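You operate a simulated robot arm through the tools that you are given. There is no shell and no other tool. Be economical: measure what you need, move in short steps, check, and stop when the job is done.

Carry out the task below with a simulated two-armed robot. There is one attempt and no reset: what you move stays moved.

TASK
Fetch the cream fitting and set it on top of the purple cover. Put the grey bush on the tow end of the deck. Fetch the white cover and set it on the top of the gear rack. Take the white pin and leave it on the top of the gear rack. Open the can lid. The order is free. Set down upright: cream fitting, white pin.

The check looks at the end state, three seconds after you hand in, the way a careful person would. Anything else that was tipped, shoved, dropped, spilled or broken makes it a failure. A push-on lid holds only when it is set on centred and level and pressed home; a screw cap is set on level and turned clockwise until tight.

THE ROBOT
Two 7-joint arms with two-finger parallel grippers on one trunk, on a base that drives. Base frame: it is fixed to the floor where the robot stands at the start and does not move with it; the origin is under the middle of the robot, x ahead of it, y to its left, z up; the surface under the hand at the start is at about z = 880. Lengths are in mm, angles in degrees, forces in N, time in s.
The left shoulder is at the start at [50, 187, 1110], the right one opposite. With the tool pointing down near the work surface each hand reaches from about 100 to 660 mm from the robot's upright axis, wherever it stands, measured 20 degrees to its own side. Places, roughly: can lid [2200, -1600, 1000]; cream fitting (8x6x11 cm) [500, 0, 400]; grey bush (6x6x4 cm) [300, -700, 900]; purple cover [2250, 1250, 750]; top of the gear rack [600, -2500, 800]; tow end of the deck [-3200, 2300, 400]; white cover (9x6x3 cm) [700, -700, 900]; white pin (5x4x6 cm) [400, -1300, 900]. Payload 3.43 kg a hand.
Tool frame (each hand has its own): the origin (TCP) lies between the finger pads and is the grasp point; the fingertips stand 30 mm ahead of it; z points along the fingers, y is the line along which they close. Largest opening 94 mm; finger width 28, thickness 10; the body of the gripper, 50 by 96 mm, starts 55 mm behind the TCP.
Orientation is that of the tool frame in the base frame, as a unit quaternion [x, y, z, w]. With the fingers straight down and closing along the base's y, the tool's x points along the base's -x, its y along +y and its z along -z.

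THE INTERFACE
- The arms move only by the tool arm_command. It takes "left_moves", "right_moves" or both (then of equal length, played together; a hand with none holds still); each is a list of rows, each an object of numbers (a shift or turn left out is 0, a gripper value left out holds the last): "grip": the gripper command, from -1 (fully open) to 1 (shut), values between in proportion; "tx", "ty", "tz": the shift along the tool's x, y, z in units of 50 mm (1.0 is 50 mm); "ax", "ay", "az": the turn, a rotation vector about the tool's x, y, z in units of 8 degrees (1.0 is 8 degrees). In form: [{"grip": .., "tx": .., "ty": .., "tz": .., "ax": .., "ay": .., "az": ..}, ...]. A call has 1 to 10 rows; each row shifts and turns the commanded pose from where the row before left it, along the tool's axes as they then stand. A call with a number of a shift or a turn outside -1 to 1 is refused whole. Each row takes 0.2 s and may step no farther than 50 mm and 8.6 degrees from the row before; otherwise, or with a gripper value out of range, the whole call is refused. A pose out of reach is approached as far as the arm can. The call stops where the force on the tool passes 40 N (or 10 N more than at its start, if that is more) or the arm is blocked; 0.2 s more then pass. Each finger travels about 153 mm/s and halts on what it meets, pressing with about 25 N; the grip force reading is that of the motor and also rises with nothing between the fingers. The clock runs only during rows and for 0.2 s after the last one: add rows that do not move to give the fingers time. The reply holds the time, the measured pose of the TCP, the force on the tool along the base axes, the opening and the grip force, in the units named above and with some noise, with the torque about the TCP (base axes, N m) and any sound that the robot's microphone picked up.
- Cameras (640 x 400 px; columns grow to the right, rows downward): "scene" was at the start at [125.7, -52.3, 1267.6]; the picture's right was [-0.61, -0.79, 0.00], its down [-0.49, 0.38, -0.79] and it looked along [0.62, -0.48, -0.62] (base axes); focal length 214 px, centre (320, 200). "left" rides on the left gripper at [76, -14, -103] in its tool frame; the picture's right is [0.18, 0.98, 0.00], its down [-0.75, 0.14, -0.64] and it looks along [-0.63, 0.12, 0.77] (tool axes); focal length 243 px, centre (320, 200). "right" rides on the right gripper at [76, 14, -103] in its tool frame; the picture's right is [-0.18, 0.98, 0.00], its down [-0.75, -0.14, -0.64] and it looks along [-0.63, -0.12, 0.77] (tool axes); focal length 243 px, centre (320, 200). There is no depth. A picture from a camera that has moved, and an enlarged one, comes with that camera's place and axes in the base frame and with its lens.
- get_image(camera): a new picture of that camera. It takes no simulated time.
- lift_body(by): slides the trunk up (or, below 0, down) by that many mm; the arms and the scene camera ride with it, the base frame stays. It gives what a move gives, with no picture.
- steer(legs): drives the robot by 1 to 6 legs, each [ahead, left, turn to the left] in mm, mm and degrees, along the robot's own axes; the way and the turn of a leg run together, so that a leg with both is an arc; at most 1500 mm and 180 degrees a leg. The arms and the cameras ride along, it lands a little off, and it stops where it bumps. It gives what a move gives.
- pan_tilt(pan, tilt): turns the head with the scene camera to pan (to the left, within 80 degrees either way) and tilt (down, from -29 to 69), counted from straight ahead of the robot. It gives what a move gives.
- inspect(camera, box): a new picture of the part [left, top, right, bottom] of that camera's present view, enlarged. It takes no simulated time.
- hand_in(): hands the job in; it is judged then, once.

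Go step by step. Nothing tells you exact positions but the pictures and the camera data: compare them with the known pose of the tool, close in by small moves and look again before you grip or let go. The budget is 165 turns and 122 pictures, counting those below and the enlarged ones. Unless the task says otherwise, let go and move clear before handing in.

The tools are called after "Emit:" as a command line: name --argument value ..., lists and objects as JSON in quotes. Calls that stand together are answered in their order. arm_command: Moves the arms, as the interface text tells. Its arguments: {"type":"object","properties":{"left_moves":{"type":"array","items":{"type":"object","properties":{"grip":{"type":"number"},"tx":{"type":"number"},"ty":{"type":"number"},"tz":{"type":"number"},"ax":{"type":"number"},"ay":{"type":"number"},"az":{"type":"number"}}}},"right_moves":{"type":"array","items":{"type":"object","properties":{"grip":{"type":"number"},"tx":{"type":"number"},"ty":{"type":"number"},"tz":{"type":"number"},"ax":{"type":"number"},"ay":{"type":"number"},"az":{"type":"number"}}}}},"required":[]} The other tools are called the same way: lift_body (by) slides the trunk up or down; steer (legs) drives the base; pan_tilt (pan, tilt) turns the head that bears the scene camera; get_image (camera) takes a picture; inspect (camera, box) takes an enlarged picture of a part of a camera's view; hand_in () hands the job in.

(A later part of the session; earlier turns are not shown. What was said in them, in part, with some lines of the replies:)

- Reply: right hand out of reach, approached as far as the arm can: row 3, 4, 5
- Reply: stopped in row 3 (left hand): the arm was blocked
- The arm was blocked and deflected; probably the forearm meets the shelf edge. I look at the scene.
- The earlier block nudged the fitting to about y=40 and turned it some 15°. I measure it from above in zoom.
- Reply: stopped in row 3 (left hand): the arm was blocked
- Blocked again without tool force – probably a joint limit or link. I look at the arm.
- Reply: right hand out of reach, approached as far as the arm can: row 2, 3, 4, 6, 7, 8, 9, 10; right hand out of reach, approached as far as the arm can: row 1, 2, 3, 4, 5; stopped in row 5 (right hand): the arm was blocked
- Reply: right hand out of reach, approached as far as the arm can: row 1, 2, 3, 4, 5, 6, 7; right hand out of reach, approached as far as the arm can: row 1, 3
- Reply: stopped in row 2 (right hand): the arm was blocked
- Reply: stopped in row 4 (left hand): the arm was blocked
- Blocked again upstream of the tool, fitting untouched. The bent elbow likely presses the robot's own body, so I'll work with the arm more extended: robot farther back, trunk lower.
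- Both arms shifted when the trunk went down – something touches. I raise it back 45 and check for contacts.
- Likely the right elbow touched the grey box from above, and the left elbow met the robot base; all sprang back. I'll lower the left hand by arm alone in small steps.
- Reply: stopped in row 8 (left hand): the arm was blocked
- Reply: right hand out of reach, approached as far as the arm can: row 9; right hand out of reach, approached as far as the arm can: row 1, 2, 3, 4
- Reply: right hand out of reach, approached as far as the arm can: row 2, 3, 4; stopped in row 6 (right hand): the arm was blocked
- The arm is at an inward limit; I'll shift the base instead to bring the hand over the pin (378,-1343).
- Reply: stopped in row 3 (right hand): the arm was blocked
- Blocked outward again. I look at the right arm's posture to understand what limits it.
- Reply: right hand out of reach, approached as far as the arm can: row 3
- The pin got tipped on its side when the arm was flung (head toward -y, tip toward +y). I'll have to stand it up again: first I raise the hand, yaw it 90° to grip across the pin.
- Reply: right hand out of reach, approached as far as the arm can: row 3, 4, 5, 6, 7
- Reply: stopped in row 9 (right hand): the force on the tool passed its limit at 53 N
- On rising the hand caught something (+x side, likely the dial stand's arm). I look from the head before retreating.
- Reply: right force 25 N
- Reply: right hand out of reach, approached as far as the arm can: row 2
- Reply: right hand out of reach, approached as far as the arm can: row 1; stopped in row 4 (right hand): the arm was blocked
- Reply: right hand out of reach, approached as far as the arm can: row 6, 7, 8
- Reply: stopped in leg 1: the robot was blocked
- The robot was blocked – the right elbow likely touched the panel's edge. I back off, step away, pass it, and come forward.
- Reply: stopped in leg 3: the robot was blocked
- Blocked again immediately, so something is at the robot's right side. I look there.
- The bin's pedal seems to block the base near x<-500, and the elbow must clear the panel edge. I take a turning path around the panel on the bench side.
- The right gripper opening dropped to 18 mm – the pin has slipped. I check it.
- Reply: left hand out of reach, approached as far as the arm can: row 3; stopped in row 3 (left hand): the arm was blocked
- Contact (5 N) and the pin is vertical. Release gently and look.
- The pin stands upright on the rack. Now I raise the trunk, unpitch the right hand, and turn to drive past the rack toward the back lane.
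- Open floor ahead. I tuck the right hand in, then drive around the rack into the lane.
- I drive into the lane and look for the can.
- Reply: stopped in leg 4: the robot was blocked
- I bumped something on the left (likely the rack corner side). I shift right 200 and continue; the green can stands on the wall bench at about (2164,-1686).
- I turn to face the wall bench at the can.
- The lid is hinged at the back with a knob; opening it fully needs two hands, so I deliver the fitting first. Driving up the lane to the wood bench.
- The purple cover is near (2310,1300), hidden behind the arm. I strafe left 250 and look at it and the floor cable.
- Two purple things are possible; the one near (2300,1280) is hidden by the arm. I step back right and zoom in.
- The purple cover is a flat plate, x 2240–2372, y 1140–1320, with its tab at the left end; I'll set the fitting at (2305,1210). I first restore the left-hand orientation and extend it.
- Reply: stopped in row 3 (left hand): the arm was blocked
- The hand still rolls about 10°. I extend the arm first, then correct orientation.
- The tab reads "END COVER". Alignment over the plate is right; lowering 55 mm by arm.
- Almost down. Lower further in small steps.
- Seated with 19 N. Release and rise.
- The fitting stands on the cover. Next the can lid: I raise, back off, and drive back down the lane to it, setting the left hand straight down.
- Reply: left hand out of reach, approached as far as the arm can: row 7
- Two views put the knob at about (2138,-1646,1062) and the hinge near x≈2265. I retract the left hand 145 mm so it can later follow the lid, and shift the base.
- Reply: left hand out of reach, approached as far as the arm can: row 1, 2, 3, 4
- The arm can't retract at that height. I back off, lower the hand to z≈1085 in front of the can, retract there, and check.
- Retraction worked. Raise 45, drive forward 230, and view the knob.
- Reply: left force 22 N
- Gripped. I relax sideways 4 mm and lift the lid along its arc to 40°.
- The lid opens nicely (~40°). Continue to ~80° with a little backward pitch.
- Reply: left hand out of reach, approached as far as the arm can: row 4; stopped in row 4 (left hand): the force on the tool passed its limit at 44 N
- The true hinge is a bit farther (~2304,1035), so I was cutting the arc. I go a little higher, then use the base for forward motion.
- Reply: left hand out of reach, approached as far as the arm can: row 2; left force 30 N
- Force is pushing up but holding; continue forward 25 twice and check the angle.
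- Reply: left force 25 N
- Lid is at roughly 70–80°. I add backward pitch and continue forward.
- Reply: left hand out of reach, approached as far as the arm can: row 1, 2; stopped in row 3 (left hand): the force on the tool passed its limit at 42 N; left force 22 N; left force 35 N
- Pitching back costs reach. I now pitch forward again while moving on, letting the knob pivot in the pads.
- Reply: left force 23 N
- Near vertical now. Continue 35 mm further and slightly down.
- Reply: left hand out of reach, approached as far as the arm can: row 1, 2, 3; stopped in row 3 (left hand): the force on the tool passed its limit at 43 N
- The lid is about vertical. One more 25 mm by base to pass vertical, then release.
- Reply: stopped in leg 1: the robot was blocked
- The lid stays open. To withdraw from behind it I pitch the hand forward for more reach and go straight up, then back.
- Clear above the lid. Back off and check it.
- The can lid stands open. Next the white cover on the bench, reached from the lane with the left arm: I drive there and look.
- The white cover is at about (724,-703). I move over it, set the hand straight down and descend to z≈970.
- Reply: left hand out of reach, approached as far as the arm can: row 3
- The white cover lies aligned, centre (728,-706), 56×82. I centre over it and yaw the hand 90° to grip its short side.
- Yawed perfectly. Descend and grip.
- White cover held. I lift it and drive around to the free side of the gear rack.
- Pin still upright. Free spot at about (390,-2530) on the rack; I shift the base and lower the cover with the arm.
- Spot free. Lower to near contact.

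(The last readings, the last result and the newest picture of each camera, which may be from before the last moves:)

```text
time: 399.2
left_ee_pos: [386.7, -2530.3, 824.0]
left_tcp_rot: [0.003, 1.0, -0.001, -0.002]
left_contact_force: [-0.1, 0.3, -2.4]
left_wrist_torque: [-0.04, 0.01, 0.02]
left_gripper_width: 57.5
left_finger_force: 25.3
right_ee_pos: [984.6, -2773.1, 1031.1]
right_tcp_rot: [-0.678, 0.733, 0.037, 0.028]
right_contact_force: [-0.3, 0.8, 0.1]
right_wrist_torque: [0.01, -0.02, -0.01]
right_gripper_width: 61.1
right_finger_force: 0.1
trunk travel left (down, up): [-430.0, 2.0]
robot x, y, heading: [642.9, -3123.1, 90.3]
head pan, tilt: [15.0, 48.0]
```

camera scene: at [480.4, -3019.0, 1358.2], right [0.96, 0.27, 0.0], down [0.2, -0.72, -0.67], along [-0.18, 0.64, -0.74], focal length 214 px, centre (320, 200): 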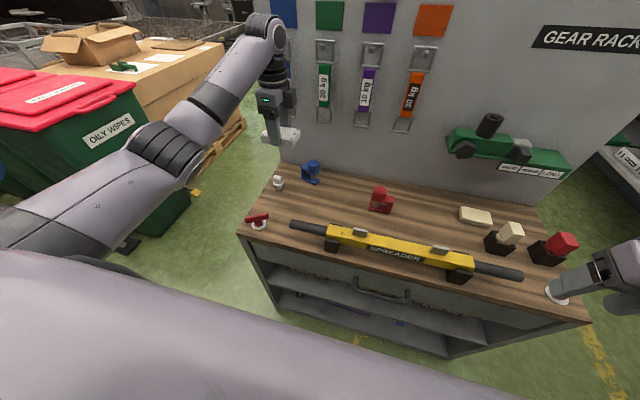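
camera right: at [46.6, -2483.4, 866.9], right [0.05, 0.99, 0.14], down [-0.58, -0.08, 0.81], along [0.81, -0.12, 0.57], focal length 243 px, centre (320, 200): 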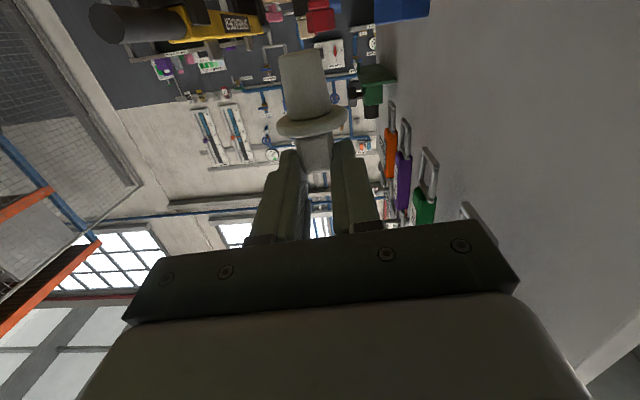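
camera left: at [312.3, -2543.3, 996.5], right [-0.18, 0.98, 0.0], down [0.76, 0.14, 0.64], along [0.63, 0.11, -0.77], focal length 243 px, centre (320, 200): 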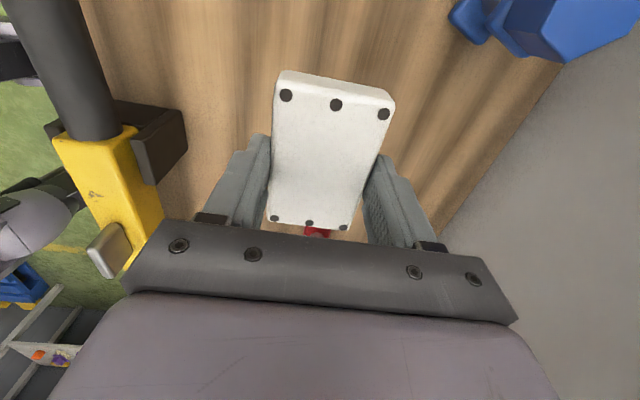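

Emit:
arm_command --left_moves '[{"tz": 0.1}, {}]'

Emit:
arm_command --left_moves '[{"tz": 0.08}, {}]'

```text
time: 399.8
left_ee_pos: [387.4, -2528.8, 819.6]
left_tcp_rot: [0.003, 1.0, -0.001, -0.001]
left_contact_force: [-0.2, -0.4, -3.4]
left_wrist_torque: [-0.02, 0.0, -0.03]
left_gripper_width: 57.8
left_finger_force: 25.4
right_ee_pos: [985.0, -2772.8, 1031.2]
right_tcp_rot: [-0.678, 0.733, 0.037, 0.028]
right_contact_force: [-0.2, -0.3, 0.5]
right_wrist_torque: [0.0, 0.0, 0.0]
right_gripper_width: 61.3
right_finger_force: 0.1
trunk travel left (down, up): [-430.0, 2.0]
robot x, y, heading: [643.0, -3123.4, 90.4]
head pan, tilt: [15.0, 48.0]
```

```text
time: 400.4
left_ee_pos: [388.0, -2529.7, 814.9]
left_tcp_rot: [0.002, 1.0, -0.001, -0.002]
left_contact_force: [-0.4, -0.2, -3.0]
left_wrist_torque: [0.0, 0.03, -0.01]
left_gripper_width: 57.6
left_finger_force: 25.0
right_ee_pos: [985.5, -2773.4, 1031.6]
right_tcp_rot: [-0.678, 0.733, 0.037, 0.029]
right_contact_force: [-0.8, 0.1, 0.1]
right_wrist_torque: [-0.01, 0.03, -0.03]
right_gripper_width: 61.3
right_finger_force: 0.2
trunk travel left (down, up): [-430.0, 2.0]
robot x, y, heading: [644.9, -3123.8, 90.7]
head pan, tilt: [15.0, 48.0]
```

Not yet in contact; two more small steps.

Emit:
arm_command --left_moves '[{"tz": 0.08}, {}]'

Emit:
arm_command --left_moves '[{"tz": 0.06}, {}]'

```text
time: 401.0
left_ee_pos: [387.3, -2529.9, 814.5]
left_tcp_rot: [0.003, 1.0, 0.002, -0.002]
left_contact_force: [-3.7, -2.4, 15.2]
left_wrist_torque: [-0.31, -0.29, -0.04]
left_gripper_width: 57.6
left_finger_force: 24.8
right_ee_pos: [985.6, -2774.9, 1030.8]
right_tcp_rot: [-0.678, 0.733, 0.038, 0.029]
right_contact_force: [0.3, 0.1, -0.3]
right_wrist_torque: [0.0, 0.01, -0.01]
right_gripper_width: 61.2
right_finger_force: 0.0
trunk travel left (down, up): [-430.0, 2.0]
robot x, y, heading: [641.6, -3122.1, 90.6]
head pan, tilt: [15.0, 48.0]
```

```text
time: 401.6
left_ee_pos: [389.0, -2529.1, 810.7]
left_tcp_rot: [0.003, 1.0, 0.002, -0.001]
left_contact_force: [-2.1, 3.4, 18.6]
left_wrist_torque: [-0.15, 0.09, -0.06]
left_gripper_width: 58.1
left_finger_force: 25.0
right_ee_pos: [985.8, -2773.4, 1030.6]
right_tcp_rot: [-0.678, 0.733, 0.039, 0.029]
right_contact_force: [0.9, 0.6, -0.8]
right_wrist_torque: [0.01, 0.0, -0.02]
right_gripper_width: 61.4
right_finger_force: 0.1
trunk travel left (down, up): [-430.0, 2.0]
robot x, y, heading: [644.9, -3123.2, 90.3]
head pan, tilt: [15.0, 48.0]
```

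Seated. Release and rise, then check.

Emit:
arm_command --left_moves '[{"grip": 0}, {"grip": -1}, {}, {}, {"tz": -0.5}, {"tz": -1}, {"tz": -1}, {"tz": -1}, {"tz": -1}, {}]'

Emit:
get_image --camera "left"

```text
time: 403.8
left_ee_pos: [387.8, -2529.9, 1033.8]
left_tcp_rot: [0.002, 1.0, -0.001, -0.002]
left_contact_force: [0.9, 0.5, 0.8]
left_wrist_torque: [0.03, -0.01, -0.01]
left_gripper_width: 94.0
left_finger_force: 0.0
right_ee_pos: [986.0, -2772.4, 1030.9]
right_tcp_rot: [-0.678, 0.733, 0.036, 0.029]
right_contact_force: [-0.1, -0.2, -0.1]
right_wrist_torque: [-0.02, -0.03, -0.02]
right_gripper_width: 61.1
right_finger_force: 0.1
trunk travel left (down, up): [-430.0, 2.0]
robot x, y, heading: [639.6, -3122.7, 90.7]
head pan, tilt: [15.0, 48.0]
```

```text
8 pictures are left
camera left: at [311.5, -2543.6, 1135.9], right [-0.18, 0.98, 0.0], down [0.76, 0.14, 0.64], along [0.63, 0.11, -0.77], focal length 243 px, centre (320, 200)
```

left: 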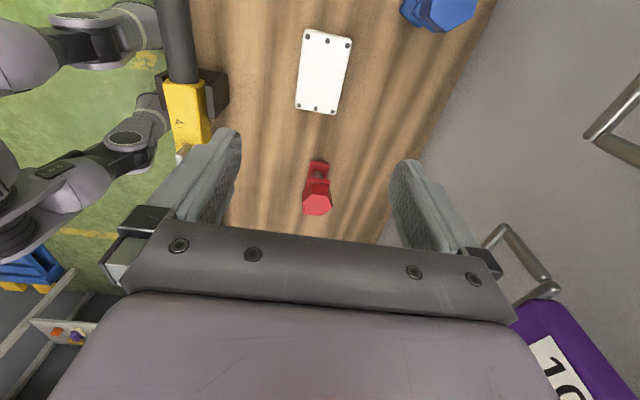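

The cover lies on the rack. Now the grey bush: I drive back around into the aisle (reversing past the rack, right arm on the bin side as before) and face the bench.

Emit:
steer --legs '[[-80, 0, 0], [0, 0, 90], [955, 0, 0], [0, 0, 89.5], [-1500, 0, 0], [-790, 0, 0]]'

Emit:
steer --legs '[[0, 0, 90]]'

```text
time: 428.0
left_ee_pos: [-55.4, -1514.3, 1033.9]
left_tcp_rot: [1.0, -0.011, 0.001, 0.0]
left_contact_force: [-0.9, -0.4, -0.7]
left_wrist_torque: [-0.02, 0.0, 0.0]
left_gripper_width: 94.1
left_finger_force: 0.0
right_ee_pos: [-648.8, -1261.0, 1030.4]
right_tcp_rot: [0.739, 0.672, -0.03, 0.037]
right_contact_force: [0.1, -0.4, -0.8]
right_wrist_torque: [0.01, 0.02, -0.06]
right_gripper_width: 61.2
right_finger_force: 0.0
trunk travel left (down, up): [-430.0, 2.0]
robot x, y, heading: [-296.8, -917.1, -90.7]
head pan, tilt: [15.0, 48.0]
```

```text
time: 432.2
left_ee_pos: [299.1, -681.7, 1033.7]
left_tcp_rot: [0.718, 0.696, 0.002, -0.002]
left_contact_force: [0.3, 1.0, 0.9]
left_wrist_torque: [0.0, -0.02, 0.0]
left_gripper_width: 94.0
left_finger_force: 0.0
right_ee_pos: [40.3, -1273.2, 1031.9]
right_tcp_rot: [0.052, 0.997, 0.005, 0.048]
right_contact_force: [-0.6, -0.5, 0.6]
right_wrist_torque: [-0.03, 0.0, 0.01]
right_gripper_width: 61.1
right_finger_force: 0.1
trunk travel left (down, up): [-430.0, 2.0]
robot x, y, heading: [-297.6, -918.2, -1.4]
head pan, tilt: [15.0, 48.0]
```

Now look down with the left hand camera at the bush.

Emit:
get_image --camera "left"

```text
7 pictures are left
camera left: at [287.7, -605.6, 1135.7], right [0.99, 0.15, 0.0], down [0.12, -0.76, 0.64], along [0.1, -0.63, -0.77], focal length 243 px, centre (320, 200)
```

left: 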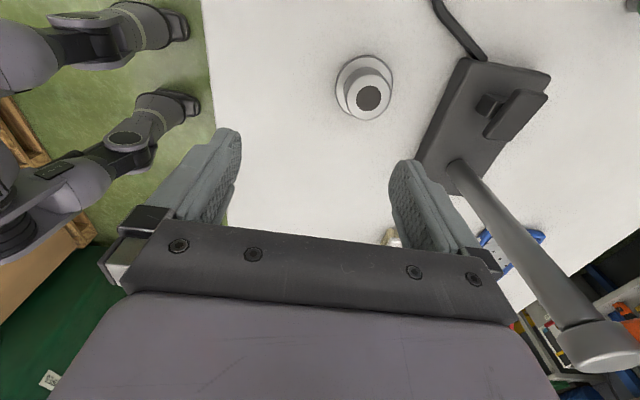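

Bush at (338,-662). I shift the base 39/20 mm and descend to grip the hub.

Emit:
steer --legs '[[39, 20, 0]]'

Emit:
arm_command --left_moves '[{"tz": 0.7}, {"tz": 0.7}, {"tz": 0.5}, {}]'

Emit:
get_image --camera "left"

```text
time: 433.1
left_ee_pos: [339.7, -662.2, 1031.8]
left_tcp_rot: [0.719, 0.695, 0.0, -0.001]
left_contact_force: [-0.6, 0.0, -0.2]
left_wrist_torque: [0.02, 0.03, 0.0]
left_gripper_width: 94.0
left_finger_force: 0.1
right_ee_pos: [80.7, -1252.4, 1030.7]
right_tcp_rot: [0.052, 0.998, 0.004, 0.046]
right_contact_force: [0.2, 0.3, 1.0]
right_wrist_torque: [-0.04, -0.04, 0.0]
right_gripper_width: 61.1
right_finger_force: 0.0
trunk travel left (down, up): [-430.0, 2.0]
robot x, y, heading: [-258.9, -898.6, -1.0]
head pan, tilt: [15.0, 48.0]
```

```text
time: 434.1
left_ee_pos: [339.3, -662.8, 936.2]
left_tcp_rot: [0.718, 0.696, 0.0, -0.002]
left_contact_force: [0.6, -0.4, 0.3]
left_wrist_torque: [0.02, 0.01, -0.01]
left_gripper_width: 94.1
left_finger_force: 0.0
right_ee_pos: [80.5, -1252.4, 1030.0]
right_tcp_rot: [0.052, 0.998, 0.005, 0.047]
right_contact_force: [-0.9, 0.1, -0.4]
right_wrist_torque: [-0.01, 0.0, 0.04]
right_gripper_width: 61.2
right_finger_force: 0.1
trunk travel left (down, up): [-430.0, 2.0]
robot x, y, heading: [-258.6, -903.1, -1.1]
head pan, tilt: [15.0, 48.0]
```

```text
6 pictures are left
camera left: at [326.9, -585.6, 1039.6], right [0.99, 0.15, 0.0], down [0.12, -0.76, 0.64], along [0.1, -0.63, -0.77], focal length 243 px, centre (320, 200)
```

left: 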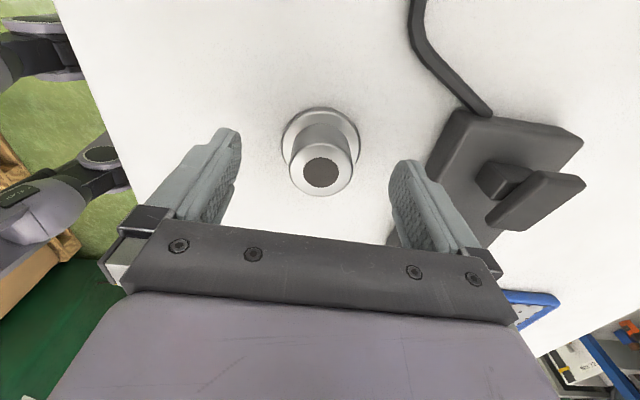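

Centred. Lower 10 more, grip and lift.

Emit:
arm_command --left_moves '[{"tz": 0.2}, {}, {"grip": 0}, {"grip": 1}, {}, {}, {"tz": -0.8}, {"tz": -0.8}, {"tz": -0.8}, {}]'

Emit:
get_image --camera "left"

```text
time: 436.3
left_ee_pos: [338.7, -662.0, 1047.9]
left_tcp_rot: [0.717, 0.697, 0.001, -0.002]
left_contact_force: [-0.3, -0.2, -1.7]
left_wrist_torque: [-0.01, -0.04, -0.04]
left_gripper_width: 38.3
left_finger_force: 24.6
right_ee_pos: [80.8, -1253.1, 1031.6]
right_tcp_rot: [0.052, 0.997, 0.005, 0.048]
right_contact_force: [0.2, -0.6, -0.2]
right_wrist_torque: [0.0, -0.04, 0.0]
right_gripper_width: 61.2
right_finger_force: 0.1
trunk travel left (down, up): [-430.0, 2.0]
robot x, y, heading: [-258.8, -898.3, -1.4]
head pan, tilt: [15.0, 48.0]
```

```text
5 pictures are left
camera left: at [326.8, -586.0, 1150.5], right [0.99, 0.15, 0.0], down [0.12, -0.76, 0.64], along [0.1, -0.63, -0.77], focal length 243 px, centre (320, 200)
```

left: 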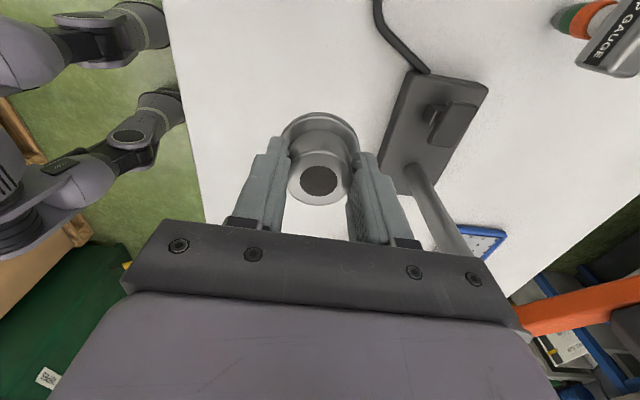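

Bush held. Now to the wagon deck: I back into the aisle and drive diagonally toward its tow end, keeping south of the tow-bar.

Emit:
steer --legs '[[-400, 0, 0], [0, 0, 133.8], [1300, 0, 0], [850, 0, 0]]'

Emit:
pan_tilt --pan 5 --tilt 28

Emit:
get_image --camera "scene"

```text
time: 454.6
left_ee_pos: [-2713.8, 947.3, 1047.7]
left_tcp_rot: [-0.363, 0.932, -0.002, -0.001]
left_contact_force: [-0.3, 0.5, -0.6]
left_wrist_torque: [0.0, 0.02, 0.02]
left_gripper_width: 37.2
left_finger_force: 25.0
right_ee_pos: [-2110.4, 1174.3, 1031.3]
right_tcp_rot: [0.899, -0.436, -0.046, -0.014]
right_contact_force: [-0.9, -1.1, -0.1]
right_wrist_torque: [0.02, 0.0, -0.01]
right_gripper_width: 61.2
right_finger_force: 0.1
trunk travel left (down, up): [-430.0, 2.0]
robot x, y, heading: [-2126.9, 683.2, 133.3]
head pan, tilt: [15.0, 48.0]
```

```text
time: 455.4
left_ee_pos: [-2712.7, 947.0, 1046.9]
left_tcp_rot: [-0.364, 0.932, -0.001, -0.001]
left_contact_force: [0.8, 0.0, -1.6]
left_wrist_torque: [0.0, -0.04, 0.0]
left_gripper_width: 37.4
left_finger_force: 24.3
right_ee_pos: [-2109.8, 1174.7, 1031.0]
right_tcp_rot: [0.899, -0.435, -0.045, -0.013]
right_contact_force: [0.1, -0.7, 0.9]
right_wrist_torque: [0.02, 0.03, 0.02]
right_gripper_width: 61.0
right_finger_force: 0.1
trunk travel left (down, up): [-430.0, 2.0]
robot x, y, heading: [-2131.0, 687.5, 133.1]
head pan, tilt: [5.0, 28.0]
```

```text
4 pictures are left
camera scene: at [-2235.4, 789.6, 1388.1], right [0.67, 0.75, 0.0], down [0.35, -0.31, -0.88], along [-0.66, 0.59, -0.47], focal length 214 px, centre (320, 200)
```

scene: 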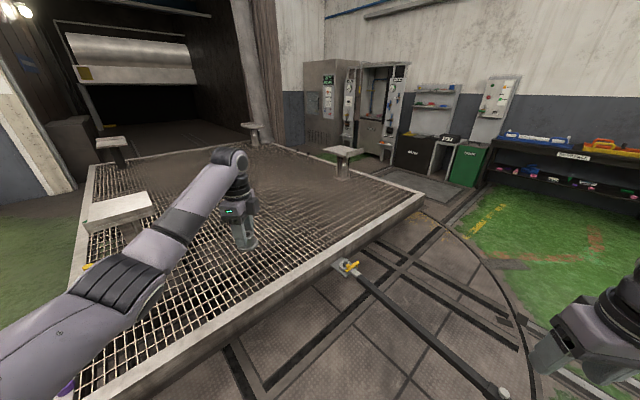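

I see the grating deck; its tow edge is near x≈-2920 with the coupler at y≈1550. I drive so the bush is over about (-3075,1260), then lower the trunk.

Emit:
steer --legs '[[474, 48, 0]]'

Emit:
lift_body --by -400

Emit:
get_image --camera "left"

```text
time: 458.2
left_ee_pos: [-3074.6, 1257.4, 1047.6]
left_tcp_rot: [-0.364, 0.931, -0.002, -0.001]
left_contact_force: [-0.6, -0.1, -0.7]
left_wrist_torque: [0.0, 0.0, -0.02]
left_gripper_width: 37.3
left_finger_force: 24.6
right_ee_pos: [-2471.8, 1486.8, 1031.1]
right_tcp_rot: [0.9, -0.433, -0.045, -0.013]
right_contact_force: [0.1, 0.7, 0.2]
right_wrist_torque: [-0.03, 0.0, -0.01]
right_gripper_width: 60.9
right_finger_force: 0.0
trunk travel left (down, up): [-430.0, 2.0]
robot x, y, heading: [-2488.6, 995.3, 133.2]
head pan, tilt: [5.0, 28.0]
```

```text
time: 462.1
left_ee_pos: [-3072.4, 1257.5, 648.2]
left_tcp_rot: [-0.364, 0.931, -0.001, -0.002]
left_contact_force: [1.1, -0.7, -2.4]
left_wrist_torque: [-0.02, -0.05, 0.0]
left_gripper_width: 37.6
left_finger_force: 24.8
right_ee_pos: [-2470.5, 1487.0, 631.7]
right_tcp_rot: [0.9, -0.433, -0.045, -0.013]
right_contact_force: [0.3, -0.2, 0.0]
right_wrist_torque: [-0.02, -0.01, 0.02]
right_gripper_width: 61.2
right_finger_force: 0.0
trunk travel left (down, up): [-30.0, 402.0]
robot x, y, heading: [-2485.8, 997.3, 133.4]
head pan, tilt: [5.0, 28.0]
```

```text
3 pictures are left
camera left: at [-3119.9, 1195.9, 750.4], right [-0.8, 0.6, 0.0], down [0.46, 0.62, 0.64], along [0.38, 0.51, -0.77], focal length 243 px, centre (320, 200)
```

left: 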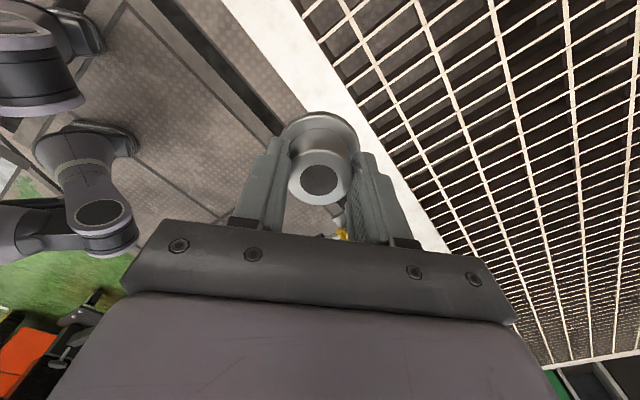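

The bush hovers over the deck's frame border. I move 130 mm further inward over the grating, then lower carefully.

Emit:
steer --legs '[[89, 95, 0]]'

Emit:
arm_command --left_moves '[{"tz": 0.6}, {"tz": 0.6}, {"tz": 0.6}, {"tz": 0.6}, {"tz": 0.4}, {}]'

Emit:
arm_command --left_moves '[{"tz": 0.2}, {"tz": 0.2}, {"tz": 0.2}, {}]'

```text
time: 463.6
left_ee_pos: [-3202.0, 1257.1, 648.3]
left_tcp_rot: [-0.364, 0.931, -0.002, -0.001]
left_contact_force: [-0.7, 0.5, -1.3]
left_wrist_torque: [-0.02, -0.01, -0.03]
left_gripper_width: 37.2
left_finger_force: 25.0
right_ee_pos: [-2599.4, 1485.7, 630.7]
right_tcp_rot: [0.899, -0.435, -0.045, -0.013]
right_contact_force: [-0.2, 0.3, -0.7]
right_wrist_torque: [0.01, 0.02, -0.02]
right_gripper_width: 61.2
right_finger_force: 0.0
trunk travel left (down, up): [-30.0, 402.0]
robot x, y, heading: [-2615.2, 994.0, 133.4]
head pan, tilt: [5.0, 28.0]
```

```text
time: 465.0
left_ee_pos: [-3203.8, 1256.1, 507.2]
left_tcp_rot: [-0.362, 0.932, -0.002, -0.001]
left_contact_force: [0.2, -0.6, -1.3]
left_wrist_torque: [-0.02, 0.01, 0.02]
left_gripper_width: 37.5
left_finger_force: 24.7
right_ee_pos: [-2601.1, 1485.5, 631.4]
right_tcp_rot: [0.9, -0.434, -0.045, -0.013]
right_contact_force: [0.8, -0.1, 0.4]
right_wrist_torque: [0.02, 0.03, 0.01]
right_gripper_width: 61.1
right_finger_force: 0.1
trunk travel left (down, up): [-30.0, 402.0]
robot x, y, heading: [-2615.6, 998.9, 133.2]
head pan, tilt: [5.0, 28.0]
```

```text
time: 466.0
left_ee_pos: [-3204.0, 1256.5, 476.7]
left_tcp_rot: [-0.363, 0.932, -0.002, -0.001]
left_contact_force: [0.1, 0.0, -1.6]
left_wrist_torque: [-0.03, 0.03, -0.01]
left_gripper_width: 37.4
left_finger_force: 25.2
right_ee_pos: [-2600.3, 1485.4, 630.4]
right_tcp_rot: [0.899, -0.434, -0.045, -0.012]
right_contact_force: [0.2, 0.1, 0.8]
right_wrist_torque: [0.0, 0.01, 0.03]
right_gripper_width: 60.9
right_finger_force: 0.0
trunk travel left (down, up): [-30.0, 402.0]
robot x, y, heading: [-2616.0, 998.6, 133.4]
head pan, tilt: [5.0, 28.0]
```

I check the height with the hand camera before going on.

Emit:
get_image --camera "left"

```text
2 pictures are left
camera left: at [-3249.3, 1194.9, 579.9], right [-0.8, 0.6, 0.0], down [0.46, 0.62, 0.64], along [0.38, 0.51, -0.77], focal length 243 px, centre (320, 200)
```

left: 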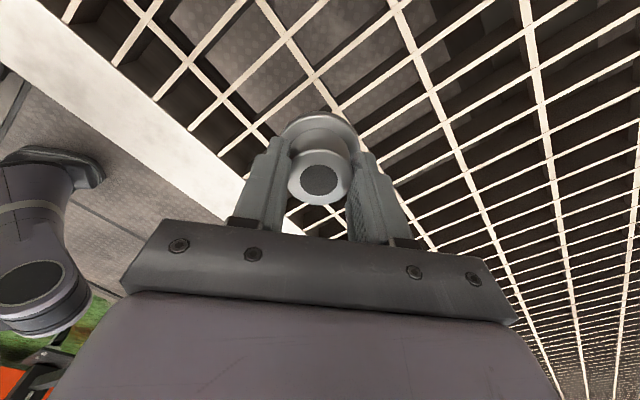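

The grating has narrow (~30 mm) bar spacing, so the flange will rest well. Continue lowering.

Emit:
arm_command --left_moves '[{"tz": 0.2}, {"tz": 0.2}, {}]'

Emit:
arm_command --left_moves '[{"tz": 0.15}, {}]'

Emit:
arm_command --left_moves '[{"tz": 0.15}, {}]'

```text
time: 466.8
left_ee_pos: [-3202.9, 1257.2, 457.8]
left_tcp_rot: [-0.364, 0.931, 0.0, -0.002]
left_contact_force: [0.3, 0.1, -1.7]
left_wrist_torque: [0.01, -0.02, 0.01]
left_gripper_width: 37.3
left_finger_force: 24.8
right_ee_pos: [-2600.3, 1485.9, 631.5]
right_tcp_rot: [0.9, -0.434, -0.045, -0.013]
right_contact_force: [0.8, -0.1, -0.8]
right_wrist_torque: [-0.01, 0.02, 0.02]
right_gripper_width: 61.1
right_finger_force: 0.0
trunk travel left (down, up): [-30.0, 402.0]
robot x, y, heading: [-2610.3, 999.3, 133.3]
head pan, tilt: [5.0, 28.0]
```

```text
time: 467.4
left_ee_pos: [-3202.3, 1256.0, 451.5]
left_tcp_rot: [-0.362, 0.932, -0.002, -0.001]
left_contact_force: [0.7, 0.5, -0.5]
left_wrist_torque: [0.01, 0.03, 0.03]
left_gripper_width: 37.5
left_finger_force: 24.6
right_ee_pos: [-2599.9, 1485.6, 631.2]
right_tcp_rot: [0.899, -0.434, -0.045, -0.013]
right_contact_force: [0.5, 0.0, -0.2]
right_wrist_torque: [-0.02, 0.01, 0.05]
right_gripper_width: 61.3
right_finger_force: 0.0
trunk travel left (down, up): [-30.0, 402.0]
robot x, y, heading: [-2615.4, 999.7, 133.3]
head pan, tilt: [5.0, 28.0]
```

```text
time: 468.0
left_ee_pos: [-3202.4, 1256.0, 441.5]
left_tcp_rot: [-0.363, 0.932, -0.002, -0.001]
left_contact_force: [0.6, 0.0, -0.9]
left_wrist_torque: [-0.04, 0.0, 0.02]
left_gripper_width: 37.6
left_finger_force: 24.9
right_ee_pos: [-2600.1, 1486.2, 632.2]
right_tcp_rot: [0.9, -0.434, -0.045, -0.013]
right_contact_force: [1.0, -0.1, -0.6]
right_wrist_torque: [-0.04, -0.01, 0.0]
right_gripper_width: 61.3
right_finger_force: 0.0
trunk travel left (down, up): [-30.0, 402.0]
robot x, y, heading: [-2618.8, 998.2, 133.2]
head pan, tilt: [5.0, 28.0]
```

Emit:
arm_command --left_moves '[{"tz": 0.15}, {}]'

Emit:
arm_command --left_moves '[{"tz": 0.15}, {}]'

Emit:
arm_command --left_moves '[{"tz": 0.15}, {}]'

```text
time: 468.6
left_ee_pos: [-3202.5, 1256.8, 435.2]
left_tcp_rot: [-0.365, 0.931, -0.002, -0.002]
left_contact_force: [-0.2, 0.1, -1.6]
left_wrist_torque: [0.0, 0.01, 0.0]
left_gripper_width: 37.4
left_finger_force: 25.1
right_ee_pos: [-2599.9, 1486.2, 630.6]
right_tcp_rot: [0.9, -0.434, -0.045, -0.013]
right_contact_force: [0.6, 1.2, 0.1]
right_wrist_torque: [-0.01, 0.01, 0.0]
right_gripper_width: 61.4
right_finger_force: 0.1
trunk travel left (down, up): [-30.0, 402.0]
robot x, y, heading: [-2614.4, 999.5, 133.4]
head pan, tilt: [5.0, 28.0]
```

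```text
time: 469.2
left_ee_pos: [-3202.4, 1256.9, 427.9]
left_tcp_rot: [-0.363, 0.932, -0.002, -0.002]
left_contact_force: [-0.1, -0.2, -1.6]
left_wrist_torque: [0.0, -0.01, 0.01]
left_gripper_width: 37.1
left_finger_force: 24.8
right_ee_pos: [-2599.7, 1485.8, 631.6]
right_tcp_rot: [0.899, -0.435, -0.045, -0.013]
right_contact_force: [-0.2, 0.6, 0.2]
right_wrist_torque: [0.03, -0.03, -0.01]
right_gripper_width: 61.1
right_finger_force: 0.1
trunk travel left (down, up): [-30.0, 402.0]
robot x, y, heading: [-2616.6, 997.9, 133.3]
head pan, tilt: [5.0, 28.0]
```

```text
time: 469.8
left_ee_pos: [-3203.0, 1256.2, 422.1]
left_tcp_rot: [-0.364, 0.931, 0.0, -0.001]
left_contact_force: [-0.5, -0.5, -1.8]
left_wrist_torque: [-0.02, -0.01, -0.01]
left_gripper_width: 37.4
left_finger_force: 24.8
right_ee_pos: [-2599.3, 1486.5, 631.8]
right_tcp_rot: [0.9, -0.434, -0.045, -0.013]
right_contact_force: [-0.8, 0.0, 0.8]
right_wrist_torque: [0.02, 0.01, 0.03]
right_gripper_width: 61.0
right_finger_force: 0.0
trunk travel left (down, up): [-30.0, 402.0]
robot x, y, heading: [-2612.8, 997.6, 133.5]
head pan, tilt: [5.0, 28.0]
```

Still free; continue in 6-mm rows (the call stops itself on force).

Emit:
arm_command --left_moves '[{"tz": 0.12}, {"tz": 0.12}, {"tz": 0.12}, {}]'

Emit:
arm_command --left_moves '[{"tz": 0.12}, {"tz": 0.12}, {}]'

```text
time: 470.8
left_ee_pos: [-3203.2, 1257.0, 405.9]
left_tcp_rot: [-0.363, 0.932, 0.001, -0.001]
left_contact_force: [1.6, -5.0, 16.2]
left_wrist_torque: [-0.19, -0.21, -0.02]
left_gripper_width: 37.2
left_finger_force: 25.2
right_ee_pos: [-2599.3, 1484.6, 632.3]
right_tcp_rot: [0.899, -0.435, -0.046, -0.014]
right_contact_force: [0.3, 0.6, 0.7]
right_wrist_torque: [0.0, -0.01, -0.01]
right_gripper_width: 61.0
right_finger_force: 0.0
trunk travel left (down, up): [-30.0, 402.0]
robot x, y, heading: [-2613.8, 999.0, 133.2]
head pan, tilt: [5.0, 28.0]
```

```text
time: 471.6
left_ee_pos: [-3203.2, 1256.5, 398.5]
left_tcp_rot: [-0.363, 0.932, 0.007, -0.004]
left_contact_force: [-4.2, 2.4, 30.7]
left_wrist_torque: [-0.04, 0.02, 0.01]
left_gripper_width: 37.7
left_finger_force: 24.8
left hand out of reach, approached as far as the arm can: row 2
right_ee_pos: [-2599.1, 1484.5, 631.2]
right_tcp_rot: [0.899, -0.434, -0.047, -0.013]
right_contact_force: [-0.2, 0.6, -0.5]
right_wrist_torque: [0.02, -0.03, 0.0]
right_gripper_width: 61.3
right_finger_force: 0.0
trunk travel left (down, up): [-30.0, 402.0]
robot x, y, heading: [-2614.2, 993.9, 133.1]
head pan, tilt: [5.0, 28.0]
```

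In contact and seated. Release and rise, then look.

Emit:
arm_command --left_moves '[{"grip": 0}, {"grip": -1}, {}, {}, {"tz": -0.4}, {"tz": -0.8}, {"tz": -0.8}, {"tz": -0.8}, {}]'

Emit:
get_image --camera "left"

```text
time: 473.6
left_ee_pos: [-3225.5, 1281.8, 521.0]
left_tcp_rot: [-0.364, 0.931, -0.001, -0.001]
left_contact_force: [-0.3, -0.1, 0.3]
left_wrist_torque: [-0.01, -0.02, -0.02]
left_gripper_width: 94.2
left_finger_force: 0.1
left hand out of reach, approached as far as the arm can: row 5, 6, 7, 8
right_ee_pos: [-2599.8, 1485.1, 631.9]
right_tcp_rot: [0.899, -0.435, -0.046, -0.014]
right_contact_force: [0.2, -0.3, 0.3]
right_wrist_torque: [-0.01, 0.01, -0.01]
right_gripper_width: 61.2
right_finger_force: 0.0
trunk travel left (down, up): [-30.0, 402.0]
robot x, y, heading: [-2616.3, 996.4, 133.3]
head pan, tilt: [5.0, 28.0]
```

```text
1 pictures are left
camera left: at [-3272.9, 1220.0, 623.3], right [-0.8, 0.6, 0.0], down [0.46, 0.62, 0.64], along [0.38, 0.51, -0.77], focal length 243 px, centre (320, 200)
```

left: 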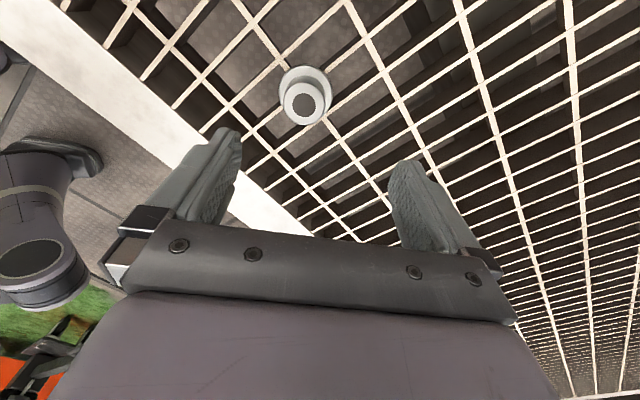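

The bush stands on the deck's tow end, but the given spot is nearer y≈2300, on the far side of the tow-bar. I'd rather bring it there: I regrip it first.

Emit:
lift_body --by -28

Emit:
arm_command --left_moves '[{"ty": -0.3}, {"tz": 0.6}, {"tz": 0.6}, {"tz": 0.5}, {}]'

```text
time: 474.3
left_ee_pos: [-3225.1, 1281.4, 492.7]
left_tcp_rot: [-0.364, 0.931, -0.001, -0.002]
left_contact_force: [0.7, 0.3, 0.0]
left_wrist_torque: [0.01, 0.0, -0.01]
left_gripper_width: 93.7
left_finger_force: 0.0
right_ee_pos: [-2600.2, 1484.9, 602.6]
right_tcp_rot: [0.9, -0.434, -0.045, -0.013]
right_contact_force: [-0.5, 0.0, 0.0]
right_wrist_torque: [0.03, -0.01, 0.05]
right_gripper_width: 61.3
right_finger_force: 0.0
trunk travel left (down, up): [-2.0, 430.0]
robot x, y, heading: [-2617.5, 994.8, 133.4]
head pan, tilt: [5.0, 28.0]
```

```text
time: 475.5
left_ee_pos: [-3213.9, 1266.7, 412.1]
left_tcp_rot: [-0.363, 0.932, -0.002, -0.002]
left_contact_force: [-0.1, -0.3, 0.6]
left_wrist_torque: [0.0, -0.02, 0.0]
left_gripper_width: 94.0
left_finger_force: 0.0
left hand out of reach, approached as far as the arm can: row 1, 2, 3, 4
right_ee_pos: [-2600.3, 1484.6, 602.4]
right_tcp_rot: [0.9, -0.434, -0.044, -0.013]
right_contact_force: [-0.5, -0.5, 0.3]
right_wrist_torque: [0.0, 0.04, 0.02]
right_gripper_width: 61.2
right_finger_force: 0.0
trunk travel left (down, up): [-2.0, 430.0]
robot x, y, heading: [-2617.3, 997.3, 133.4]
head pan, tilt: [5.0, 28.0]
```

Hand is around the hub. Close and lift by trunk.

Emit:
arm_command --left_moves '[{"grip": 0}, {"grip": 1}, {}, {}]'

Emit:
lift_body --by 428

```text
time: 476.5
left_ee_pos: [-3214.6, 1266.1, 412.8]
left_tcp_rot: [-0.363, 0.932, -0.001, -0.002]
left_contact_force: [-0.1, -0.4, 1.0]
left_wrist_torque: [0.03, 0.0, 0.0]
left_gripper_width: 37.7
left_finger_force: 25.4
right_ee_pos: [-2600.2, 1486.5, 602.8]
right_tcp_rot: [0.9, -0.434, -0.045, -0.013]
right_contact_force: [-0.8, -0.3, -1.2]
right_wrist_torque: [0.01, 0.05, -0.02]
right_gripper_width: 60.8
right_finger_force: 0.0
trunk travel left (down, up): [-2.0, 430.0]
robot x, y, heading: [-2617.1, 996.1, 133.3]
head pan, tilt: [5.0, 28.0]
```

```text
refused: 428 is not a number from -400 to 400
```

Gripped (37.7 mm). Lift fully, raise the arm, and drive back to the aisle.

Emit:
lift_body --by 400

Emit:
arm_command --left_moves '[{"tz": -0.8}, {"tz": -0.8}, {"tz": -0.8}, {"tz": -0.8}, {"tz": -0.8}, {}]'

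Emit:
lift_body --by 28

Emit:
steer --legs '[[-1450, 0, 0], [-1150, 0, 0], [0, 0, -133.3], [370, 0, 0], [0, 0, -90], [0, 140, 0]]'

```text
time: 480.3
left_ee_pos: [-3214.4, 1265.5, 812.2]
left_tcp_rot: [-0.363, 0.932, 0.0, -0.001]
left_contact_force: [-0.7, 0.5, -1.4]
left_wrist_torque: [-0.03, 0.01, -0.03]
left_gripper_width: 37.3
left_finger_force: 24.9
right_ee_pos: [-2599.8, 1485.5, 1003.4]
right_tcp_rot: [0.899, -0.435, -0.045, -0.013]
right_contact_force: [-0.2, 1.0, 0.1]
right_wrist_torque: [0.0, 0.0, 0.01]
right_gripper_width: 61.0
right_finger_force: 0.0
trunk travel left (down, up): [-402.0, 30.0]
robot x, y, heading: [-2617.7, 998.5, 133.5]
head pan, tilt: [5.0, 28.0]
```

```text
time: 481.7
left_ee_pos: [-3233.9, 1289.1, 1006.7]
left_tcp_rot: [-0.364, 0.932, -0.003, -0.001]
left_contact_force: [-0.2, -0.3, -1.0]
left_wrist_torque: [-0.03, -0.05, 0.02]
left_gripper_width: 37.5
left_finger_force: 25.2
left hand out of reach, approached as far as the arm can: row 1, 2, 3, 4
right_ee_pos: [-2600.9, 1484.8, 1003.6]
right_tcp_rot: [0.899, -0.435, -0.045, -0.013]
right_contact_force: [0.6, 0.5, -1.0]
right_wrist_torque: [-0.01, 0.01, 0.01]
right_gripper_width: 61.3
right_finger_force: 0.0
trunk travel left (down, up): [-402.0, 30.0]
robot x, y, heading: [-2616.6, 997.6, 133.3]
head pan, tilt: [5.0, 28.0]
```

```text
time: 482.4
left_ee_pos: [-3233.1, 1288.4, 1034.4]
left_tcp_rot: [-0.363, 0.932, -0.002, -0.001]
left_contact_force: [0.3, -0.2, -1.2]
left_wrist_torque: [-0.02, 0.04, 0.03]
left_gripper_width: 37.3
left_finger_force: 24.6
right_ee_pos: [-2599.2, 1484.4, 1030.8]
right_tcp_rot: [0.899, -0.435, -0.045, -0.013]
right_contact_force: [-0.3, 0.1, 0.1]
right_wrist_torque: [0.0, -0.01, -0.02]
right_gripper_width: 61.0
right_finger_force: 0.0
trunk travel left (down, up): [-430.0, 2.0]
robot x, y, heading: [-2614.9, 998.0, 133.1]
head pan, tilt: [5.0, 28.0]
```

```text
time: 493.4
left_ee_pos: [-1665.9, -295.3, 1035.0]
left_tcp_rot: [-0.358, 0.934, -0.003, -0.003]
left_contact_force: [0.1, -0.2, -1.1]
left_wrist_torque: [0.0, 0.02, -0.02]
left_gripper_width: 37.5
left_finger_force: 24.7
right_ee_pos: [-1029.3, -102.9, 1031.0]
right_tcp_rot: [0.897, -0.44, -0.046, -0.014]
right_contact_force: [0.0, -0.9, 0.2]
right_wrist_torque: [-0.03, 0.02, -0.01]
right_gripper_width: 61.0
right_finger_force: 0.0
trunk travel left (down, up): [-430.0, 2.0]
robot x, y, heading: [-1050.9, -590.9, 132.6]
head pan, tilt: [5.0, 28.0]
stopped in leg 2: the robot was blocked; the commanded pose is now the measured one
```

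The rear touched the box pallet; I pull forward, sidestep away, then continue.

Emit:
steer --legs '[[60, 0, 0], [0, -230, 0], [-680, 0, 0], [0, 0, -132.6], [0, 0, -90], [0, 120, 0]]'

```text
time: 510.5
left_ee_pos: [-77.9, -1524.0, 1033.7]
left_tcp_rot: [1.0, 0.006, 0.003, -0.002]
left_contact_force: [-0.4, -0.7, -1.5]
left_wrist_torque: [-0.02, 0.01, 0.03]
left_gripper_width: 37.7
left_finger_force: 25.0
right_ee_pos: [-680.8, -1247.7, 1031.1]
right_tcp_rot: [0.728, 0.684, -0.028, 0.037]
right_contact_force: [1.0, 0.2, -0.3]
right_wrist_torque: [0.0, 0.01, -0.03]
right_gripper_width: 60.9
right_finger_force: 0.1
trunk travel left (down, up): [-430.0, 2.0]
robot x, y, heading: [-348.3, -895.9, -88.7]
head pan, tilt: [5.0, 28.0]
```

Good. Now down the aisle and around into the lane.

Emit:
steer --legs '[[0, 34, -1.2], [1500, 0, 0], [790, 0, 0], [0, 0, 90], [1500, 0, 0], [390, 0, 0]]'

Emit:
steer --legs '[[0, 0, 90], [1500, 0, 0], [1500, 0, 0], [1000, 0, 0]]'

```text
time: 535.4
left_ee_pos: [2233.6, -2946.5, 1032.5]
left_tcp_rot: [0.712, 0.702, 0.0, -0.003]
left_contact_force: [0.4, 0.4, -1.6]
left_wrist_torque: [0.01, 0.03, 0.01]
left_gripper_width: 37.4
left_finger_force: 25.4
right_ee_pos: [1941.6, -3541.9, 1031.7]
right_tcp_rot: [0.043, 0.998, 0.006, 0.047]
right_contact_force: [-0.5, 0.8, -0.7]
right_wrist_torque: [0.01, 0.0, 0.0]
right_gripper_width: 61.0
right_finger_force: 0.1
trunk travel left (down, up): [-430.0, 2.0]
robot x, y, heading: [1597.0, -3194.1, -0.1]
head pan, tilt: [5.0, 28.0]
```

```text
time: 558.4
left_ee_pos: [1461.8, 1450.0, 1032.9]
left_tcp_rot: [0.015, 1.0, -0.002, -0.003]
left_contact_force: [-0.7, 0.6, -1.2]
left_wrist_torque: [-0.01, -0.02, -0.01]
left_gripper_width: 37.2
left_finger_force: 25.2
right_ee_pos: [2053.5, 1146.3, 1031.8]
right_tcp_rot: [-0.669, 0.742, 0.036, 0.029]
right_contact_force: [-0.7, 0.9, 0.6]
right_wrist_torque: [-0.01, -0.01, -0.01]
right_gripper_width: 61.3
right_finger_force: 0.0
trunk travel left (down, up): [-430.0, 2.0]
robot x, y, heading: [1701.5, 806.2, 88.8]
head pan, tilt: [5.0, 28.0]
```

Up the lane safely. I step left away from the wood bench, then continue north across the cable line, carefully.

Emit:
steer --legs '[[0, 200, 1.2], [700, 0, 0], [950, 0, 0]]'

```text
time: 568.8
left_ee_pos: [1241.3, 3099.6, 1033.0]
left_tcp_rot: [0.003, 1.0, -0.002, -0.002]
left_contact_force: [1.1, 0.2, -1.9]
left_wrist_torque: [0.02, 0.02, -0.02]
left_gripper_width: 37.3
left_finger_force: 24.6
right_ee_pos: [1838.8, 2811.5, 1031.2]
right_tcp_rot: [-0.677, 0.735, 0.036, 0.029]
right_contact_force: [0.2, -0.2, 0.0]
right_wrist_torque: [-0.01, 0.0, -0.02]
right_gripper_width: 61.1
right_finger_force: 0.1
trunk travel left (down, up): [-430.0, 2.0]
robot x, y, heading: [1492.1, 2464.2, 90.2]
head pan, tilt: [5.0, 28.0]
```

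The cable was no obstacle. Now west toward the deck's north half.

Emit:
steer --legs '[[0, 0, 90], [1500, -60, 0], [1500, 0, 0], [850, 0, 0]]'

```text
refused: leg 2 is longer than a leg can be; nothing moved
```

Emit:
steer --legs '[[0, 0, 90], [1400, -60, 0], [1500, 0, 0], [900, 0, 0]]'

```text
time: 591.1
left_ee_pos: [-2951.5, 2206.3, 1033.3]
left_tcp_rot: [-0.707, 0.707, -0.003, 0.0]
left_contact_force: [-0.1, -0.2, -1.0]
left_wrist_torque: [0.0, 0.01, 0.0]
left_gripper_width: 37.2
left_finger_force: 24.7
right_ee_pos: [-2666.9, 2805.7, 1031.2]
right_tcp_rot: [0.998, -0.037, -0.046, 0.006]
right_contact_force: [0.0, -0.8, 0.1]
right_wrist_torque: [0.04, 0.0, 0.01]
right_gripper_width: 61.1
right_finger_force: 0.0
trunk travel left (down, up): [-430.0, 2.0]
robot x, y, heading: [-2318.5, 2460.4, -179.8]
head pan, tilt: [5.0, 28.0]
```

Over the deck edge. I move to (-3200,2290), lower the trunk, retract the arm slightly, and descend.

Emit:
steer --legs '[[288, -82, 0]]'

Emit:
lift_body --by -400

Emit:
arm_command --left_moves '[{"ty": -0.8}, {"tz": 0.8}, {"tz": 0.8}, {"tz": 0.8}, {"tz": 0.8}, {}]'

Emit:
get_image --camera "left"

```text
time: 593.1
left_ee_pos: [-3238.3, 2284.6, 1034.0]
left_tcp_rot: [0.708, -0.707, 0.004, 0.0]
left_contact_force: [0.2, -0.5, -1.8]
left_wrist_torque: [-0.05, -0.01, -0.01]
left_gripper_width: 37.6
left_finger_force: 24.8
right_ee_pos: [-2953.5, 2882.1, 1031.1]
right_tcp_rot: [0.998, -0.037, -0.046, 0.007]
right_contact_force: [0.3, -0.1, -0.7]
right_wrist_torque: [0.02, -0.04, 0.04]
right_gripper_width: 61.2
right_finger_force: 0.1
trunk travel left (down, up): [-430.0, 2.0]
robot x, y, heading: [-2604.1, 2542.0, -179.0]
head pan, tilt: [5.0, 28.0]
```

```text
time: 597.0
left_ee_pos: [-3237.0, 2283.5, 633.0]
left_tcp_rot: [0.707, -0.707, 0.004, 0.0]
left_contact_force: [0.9, -0.4, -1.5]
left_wrist_torque: [0.0, 0.0, 0.01]
left_gripper_width: 37.5
left_finger_force: 24.8
right_ee_pos: [-2954.0, 2884.0, 631.4]
right_tcp_rot: [0.998, -0.038, -0.046, 0.007]
right_contact_force: [-0.4, 0.5, 0.2]
right_wrist_torque: [0.01, 0.01, -0.04]
right_gripper_width: 61.2
right_finger_force: 0.0
trunk travel left (down, up): [-30.0, 402.0]
robot x, y, heading: [-2606.2, 2541.0, -179.5]
head pan, tilt: [5.0, 28.0]
```

```text
time: 598.4
left_ee_pos: [-3218.8, 2283.3, 477.2]
left_tcp_rot: [-0.707, 0.708, -0.004, 0.0]
left_contact_force: [0.0, -0.8, -0.7]
left_wrist_torque: [0.02, -0.01, -0.01]
left_gripper_width: 37.4
left_finger_force: 25.1
left hand out of reach, approached as far as the arm can: row 1, 4, 5
right_ee_pos: [-2952.2, 2884.5, 632.0]
right_tcp_rot: [0.998, -0.037, -0.046, 0.006]
right_contact_force: [-0.6, 0.1, 0.6]
right_wrist_torque: [0.03, 0.03, -0.01]
right_gripper_width: 61.1
right_finger_force: 0.0
trunk travel left (down, up): [-30.0, 402.0]
robot x, y, heading: [-2603.3, 2537.9, -179.3]
head pan, tilt: [5.0, 28.0]
```

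```text
0 pictures are left
camera left: at [-3204.8, 2207.2, 579.9], right [-0.98, -0.18, 0.0], down [-0.14, 0.76, 0.64], along [-0.11, 0.63, -0.77], focal length 243 px, centre (320, 200)
```

left: 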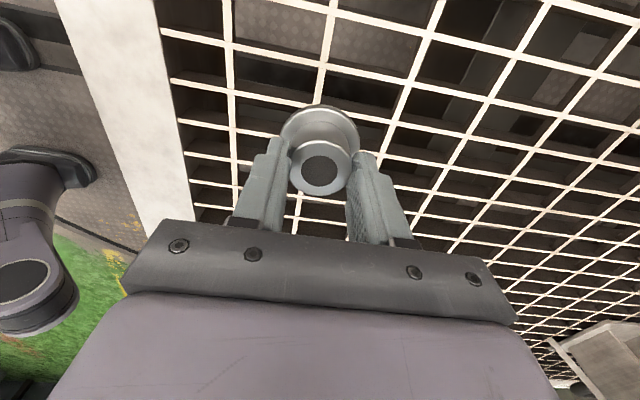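

Good position inside the frame. Contact is expected at TCP ≈412; lower trunk 28 and then the arm.

Emit:
lift_body --by -28

Emit:
arm_command --left_moves '[{"tz": 0.2}, {"tz": 0.2}, {"tz": 0.1}, {}]'

Emit:
arm_command --left_moves '[{"tz": 0.15}, {}]'

```text
time: 599.1
left_ee_pos: [-3217.9, 2283.4, 450.3]
left_tcp_rot: [0.707, -0.707, 0.003, 0.0]
left_contact_force: [-0.4, -0.6, -1.5]
left_wrist_torque: [0.03, 0.01, 0.0]
left_gripper_width: 37.1
left_finger_force: 25.3
right_ee_pos: [-2953.6, 2884.2, 603.4]
right_tcp_rot: [0.998, -0.036, -0.048, 0.006]
right_contact_force: [-0.5, 0.6, -0.3]
right_wrist_torque: [0.01, 0.0, 0.0]
right_gripper_width: 61.1
right_finger_force: 0.1
trunk travel left (down, up): [-2.0, 430.0]
robot x, y, heading: [-2604.7, 2539.5, -179.4]
head pan, tilt: [5.0, 28.0]
```

```text
time: 600.1
left_ee_pos: [-3211.7, 2281.5, 425.0]
left_tcp_rot: [0.708, -0.707, 0.004, 0.0]
left_contact_force: [0.4, -0.9, -2.1]
left_wrist_torque: [0.0, -0.02, -0.03]
left_gripper_width: 37.6
left_finger_force: 24.9
left hand out of reach, approached as far as the arm can: row 2
right_ee_pos: [-2953.2, 2883.6, 603.9]
right_tcp_rot: [0.998, -0.037, -0.046, 0.006]
right_contact_force: [0.7, 0.7, -0.6]
right_wrist_torque: [-0.02, -0.04, 0.0]
right_gripper_width: 60.9
right_finger_force: 0.0
trunk travel left (down, up): [-2.0, 430.0]
robot x, y, heading: [-2602.4, 2541.9, -179.1]
head pan, tilt: [5.0, 28.0]
```

```text
time: 600.7
left_ee_pos: [-3208.0, 2282.4, 419.4]
left_tcp_rot: [-0.707, 0.707, -0.004, 0.0]
left_contact_force: [-0.7, -0.3, -2.2]
left_wrist_torque: [-0.02, -0.02, -0.03]
left_gripper_width: 37.5
left_finger_force: 25.2
left hand out of reach, approached as far as the arm can: row 1
right_ee_pos: [-2952.4, 2884.0, 602.7]
right_tcp_rot: [0.998, -0.036, -0.046, 0.006]
right_contact_force: [-0.1, 0.9, -0.3]
right_wrist_torque: [-0.01, 0.02, -0.02]
right_gripper_width: 61.1
right_finger_force: 0.1
trunk travel left (down, up): [-2.0, 430.0]
robot x, y, heading: [-2604.4, 2540.9, -179.5]
head pan, tilt: [5.0, 28.0]
```

At the reach limit; I come slightly toward the robot while going the last millimetres down.

Emit:
arm_command --left_moves '[{"ty": -0.25}, {"tz": 0.12}, {}]'

Emit:
arm_command --left_moves '[{"tz": 0.1}, {}]'

```text
time: 601.5
left_ee_pos: [-3195.6, 2281.8, 415.1]
left_tcp_rot: [-0.707, 0.707, -0.005, -0.001]
left_contact_force: [0.0, -1.2, -2.1]
left_wrist_torque: [0.01, 0.03, -0.01]
left_gripper_width: 37.5
left_finger_force: 24.7
right_ee_pos: [-2953.0, 2884.3, 602.1]
right_tcp_rot: [0.998, -0.037, -0.047, 0.006]
right_contact_force: [1.0, -0.1, 0.0]
right_wrist_torque: [0.01, -0.01, -0.02]
right_gripper_width: 60.9
right_finger_force: 0.0
trunk travel left (down, up): [-2.0, 430.0]
robot x, y, heading: [-2604.5, 2543.5, -179.2]
head pan, tilt: [5.0, 28.0]
```

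```text
time: 602.1
left_ee_pos: [-3197.2, 2282.6, 412.9]
left_tcp_rot: [0.708, -0.707, 0.002, 0.003]
left_contact_force: [5.0, -0.6, 19.9]
left_wrist_torque: [0.09, -0.15, -0.01]
left_gripper_width: 37.7
left_finger_force: 24.9
right_ee_pos: [-2951.9, 2884.1, 603.7]
right_tcp_rot: [0.998, -0.037, -0.048, 0.005]
right_contact_force: [0.3, 0.1, 0.5]
right_wrist_torque: [-0.01, -0.01, 0.03]
right_gripper_width: 61.2
right_finger_force: 0.1
trunk travel left (down, up): [-2.0, 430.0]
robot x, y, heading: [-2604.4, 2538.8, -179.4]
head pan, tilt: [5.0, 28.0]
```

Contact with 20 N at (-3197,2283). Release, and rise straight with the trunk.

Emit:
arm_command --left_moves '[{"grip": 0.1}, {"grip": -0.4}, {"grip": -1}, {}, {}]'

Emit:
lift_body --by 350

Emit:
steer --legs '[[-350, 0, 0]]'

```text
time: 603.3
left_ee_pos: [-3197.2, 2282.7, 408.9]
left_tcp_rot: [0.707, -0.707, 0.004, 0.001]
left_contact_force: [0.4, -0.2, -0.4]
left_wrist_torque: [-0.02, -0.01, 0.01]
left_gripper_width: 93.9
left_finger_force: 0.1
right_ee_pos: [-2954.0, 2883.5, 603.0]
right_tcp_rot: [0.998, -0.037, -0.047, 0.007]
right_contact_force: [-0.4, 0.3, -0.8]
right_wrist_torque: [-0.03, -0.03, -0.01]
right_gripper_width: 60.8
right_finger_force: 0.0
trunk travel left (down, up): [-2.0, 430.0]
robot x, y, heading: [-2598.7, 2540.0, -179.3]
head pan, tilt: [5.0, 28.0]
```

```text
time: 606.7
left_ee_pos: [-3196.1, 2281.3, 758.7]
left_tcp_rot: [0.708, -0.707, 0.003, 0.0]
left_contact_force: [0.4, 0.5, 0.0]
left_wrist_torque: [-0.01, -0.01, 0.0]
left_gripper_width: 94.0
left_finger_force: 0.2
right_ee_pos: [-2952.7, 2884.2, 952.6]
right_tcp_rot: [0.998, -0.037, -0.047, 0.006]
right_contact_force: [-0.3, 0.6, 0.5]
right_wrist_torque: [-0.01, -0.01, 0.01]
right_gripper_width: 61.1
right_finger_force: 0.1
trunk travel left (down, up): [-352.0, 80.0]
robot x, y, heading: [-2604.9, 2539.4, -179.4]
head pan, tilt: [5.0, 28.0]
```

```text
time: 609.0
left_ee_pos: [-2849.5, 2285.9, 759.4]
left_tcp_rot: [0.708, -0.707, 0.003, 0.0]
left_contact_force: [0.5, -0.7, 0.2]
left_wrist_torque: [0.0, 0.02, 0.01]
left_gripper_width: 93.9
left_finger_force: 0.1
right_ee_pos: [-2606.9, 2887.3, 953.7]
right_tcp_rot: [0.998, -0.037, -0.047, 0.006]
right_contact_force: [1.3, -0.2, 0.3]
right_wrist_torque: [-0.02, 0.03, 0.01]
right_gripper_width: 61.3
right_finger_force: 0.0
trunk travel left (down, up): [-352.0, 80.0]
robot x, y, heading: [-2259.7, 2545.9, -179.2]
head pan, tilt: [5.0, 28.0]
```

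All five items are placed and both hands are clear, so I hand in.

Emit:
hand_in

```text
The job is handed in.
```

I handed in the job with all five parts done. I had no pictures left to check the grey bush after letting go of it, or to take a last look at the other pieces.

- **Cream fitting:** it stands upright on the purple end cover, confirmed in a picture after release.
- **White pin:** it stands upright on the gear rack. I tipped it over on the bench while trying to grip it and set it up again. It was still standing when I came back with the white cover.
- **White cover:** it lies on the gear rack, confirmed in a picture.
- **Can lid:** it is open past vertical and stayed there after I let go.
- **Grey bush:** it is on the grating at the tow end, at about [-3197, 2283]. I first set it down at y ≈ 1257, then moved it because the listed spot is near y = 2300. I know it is down from the contact force, not from a picture.

Contacts along the way that could count against the result:
- The cream fitting was pushed about 40 mm along its shelf before I gripped it.
- The right elbow probably pressed on the grey box on the white bench while I was gripping the fitting.
- The right hand pushed up against the dial stand's arm with about 50 N.
- The robot was stopped by something it touched several times: beside the gear rack and its panel, near the bin, at the wall bench by the can, and at the box pallet. Nothing looked moved in the pictures I took later, but I did not check each one.
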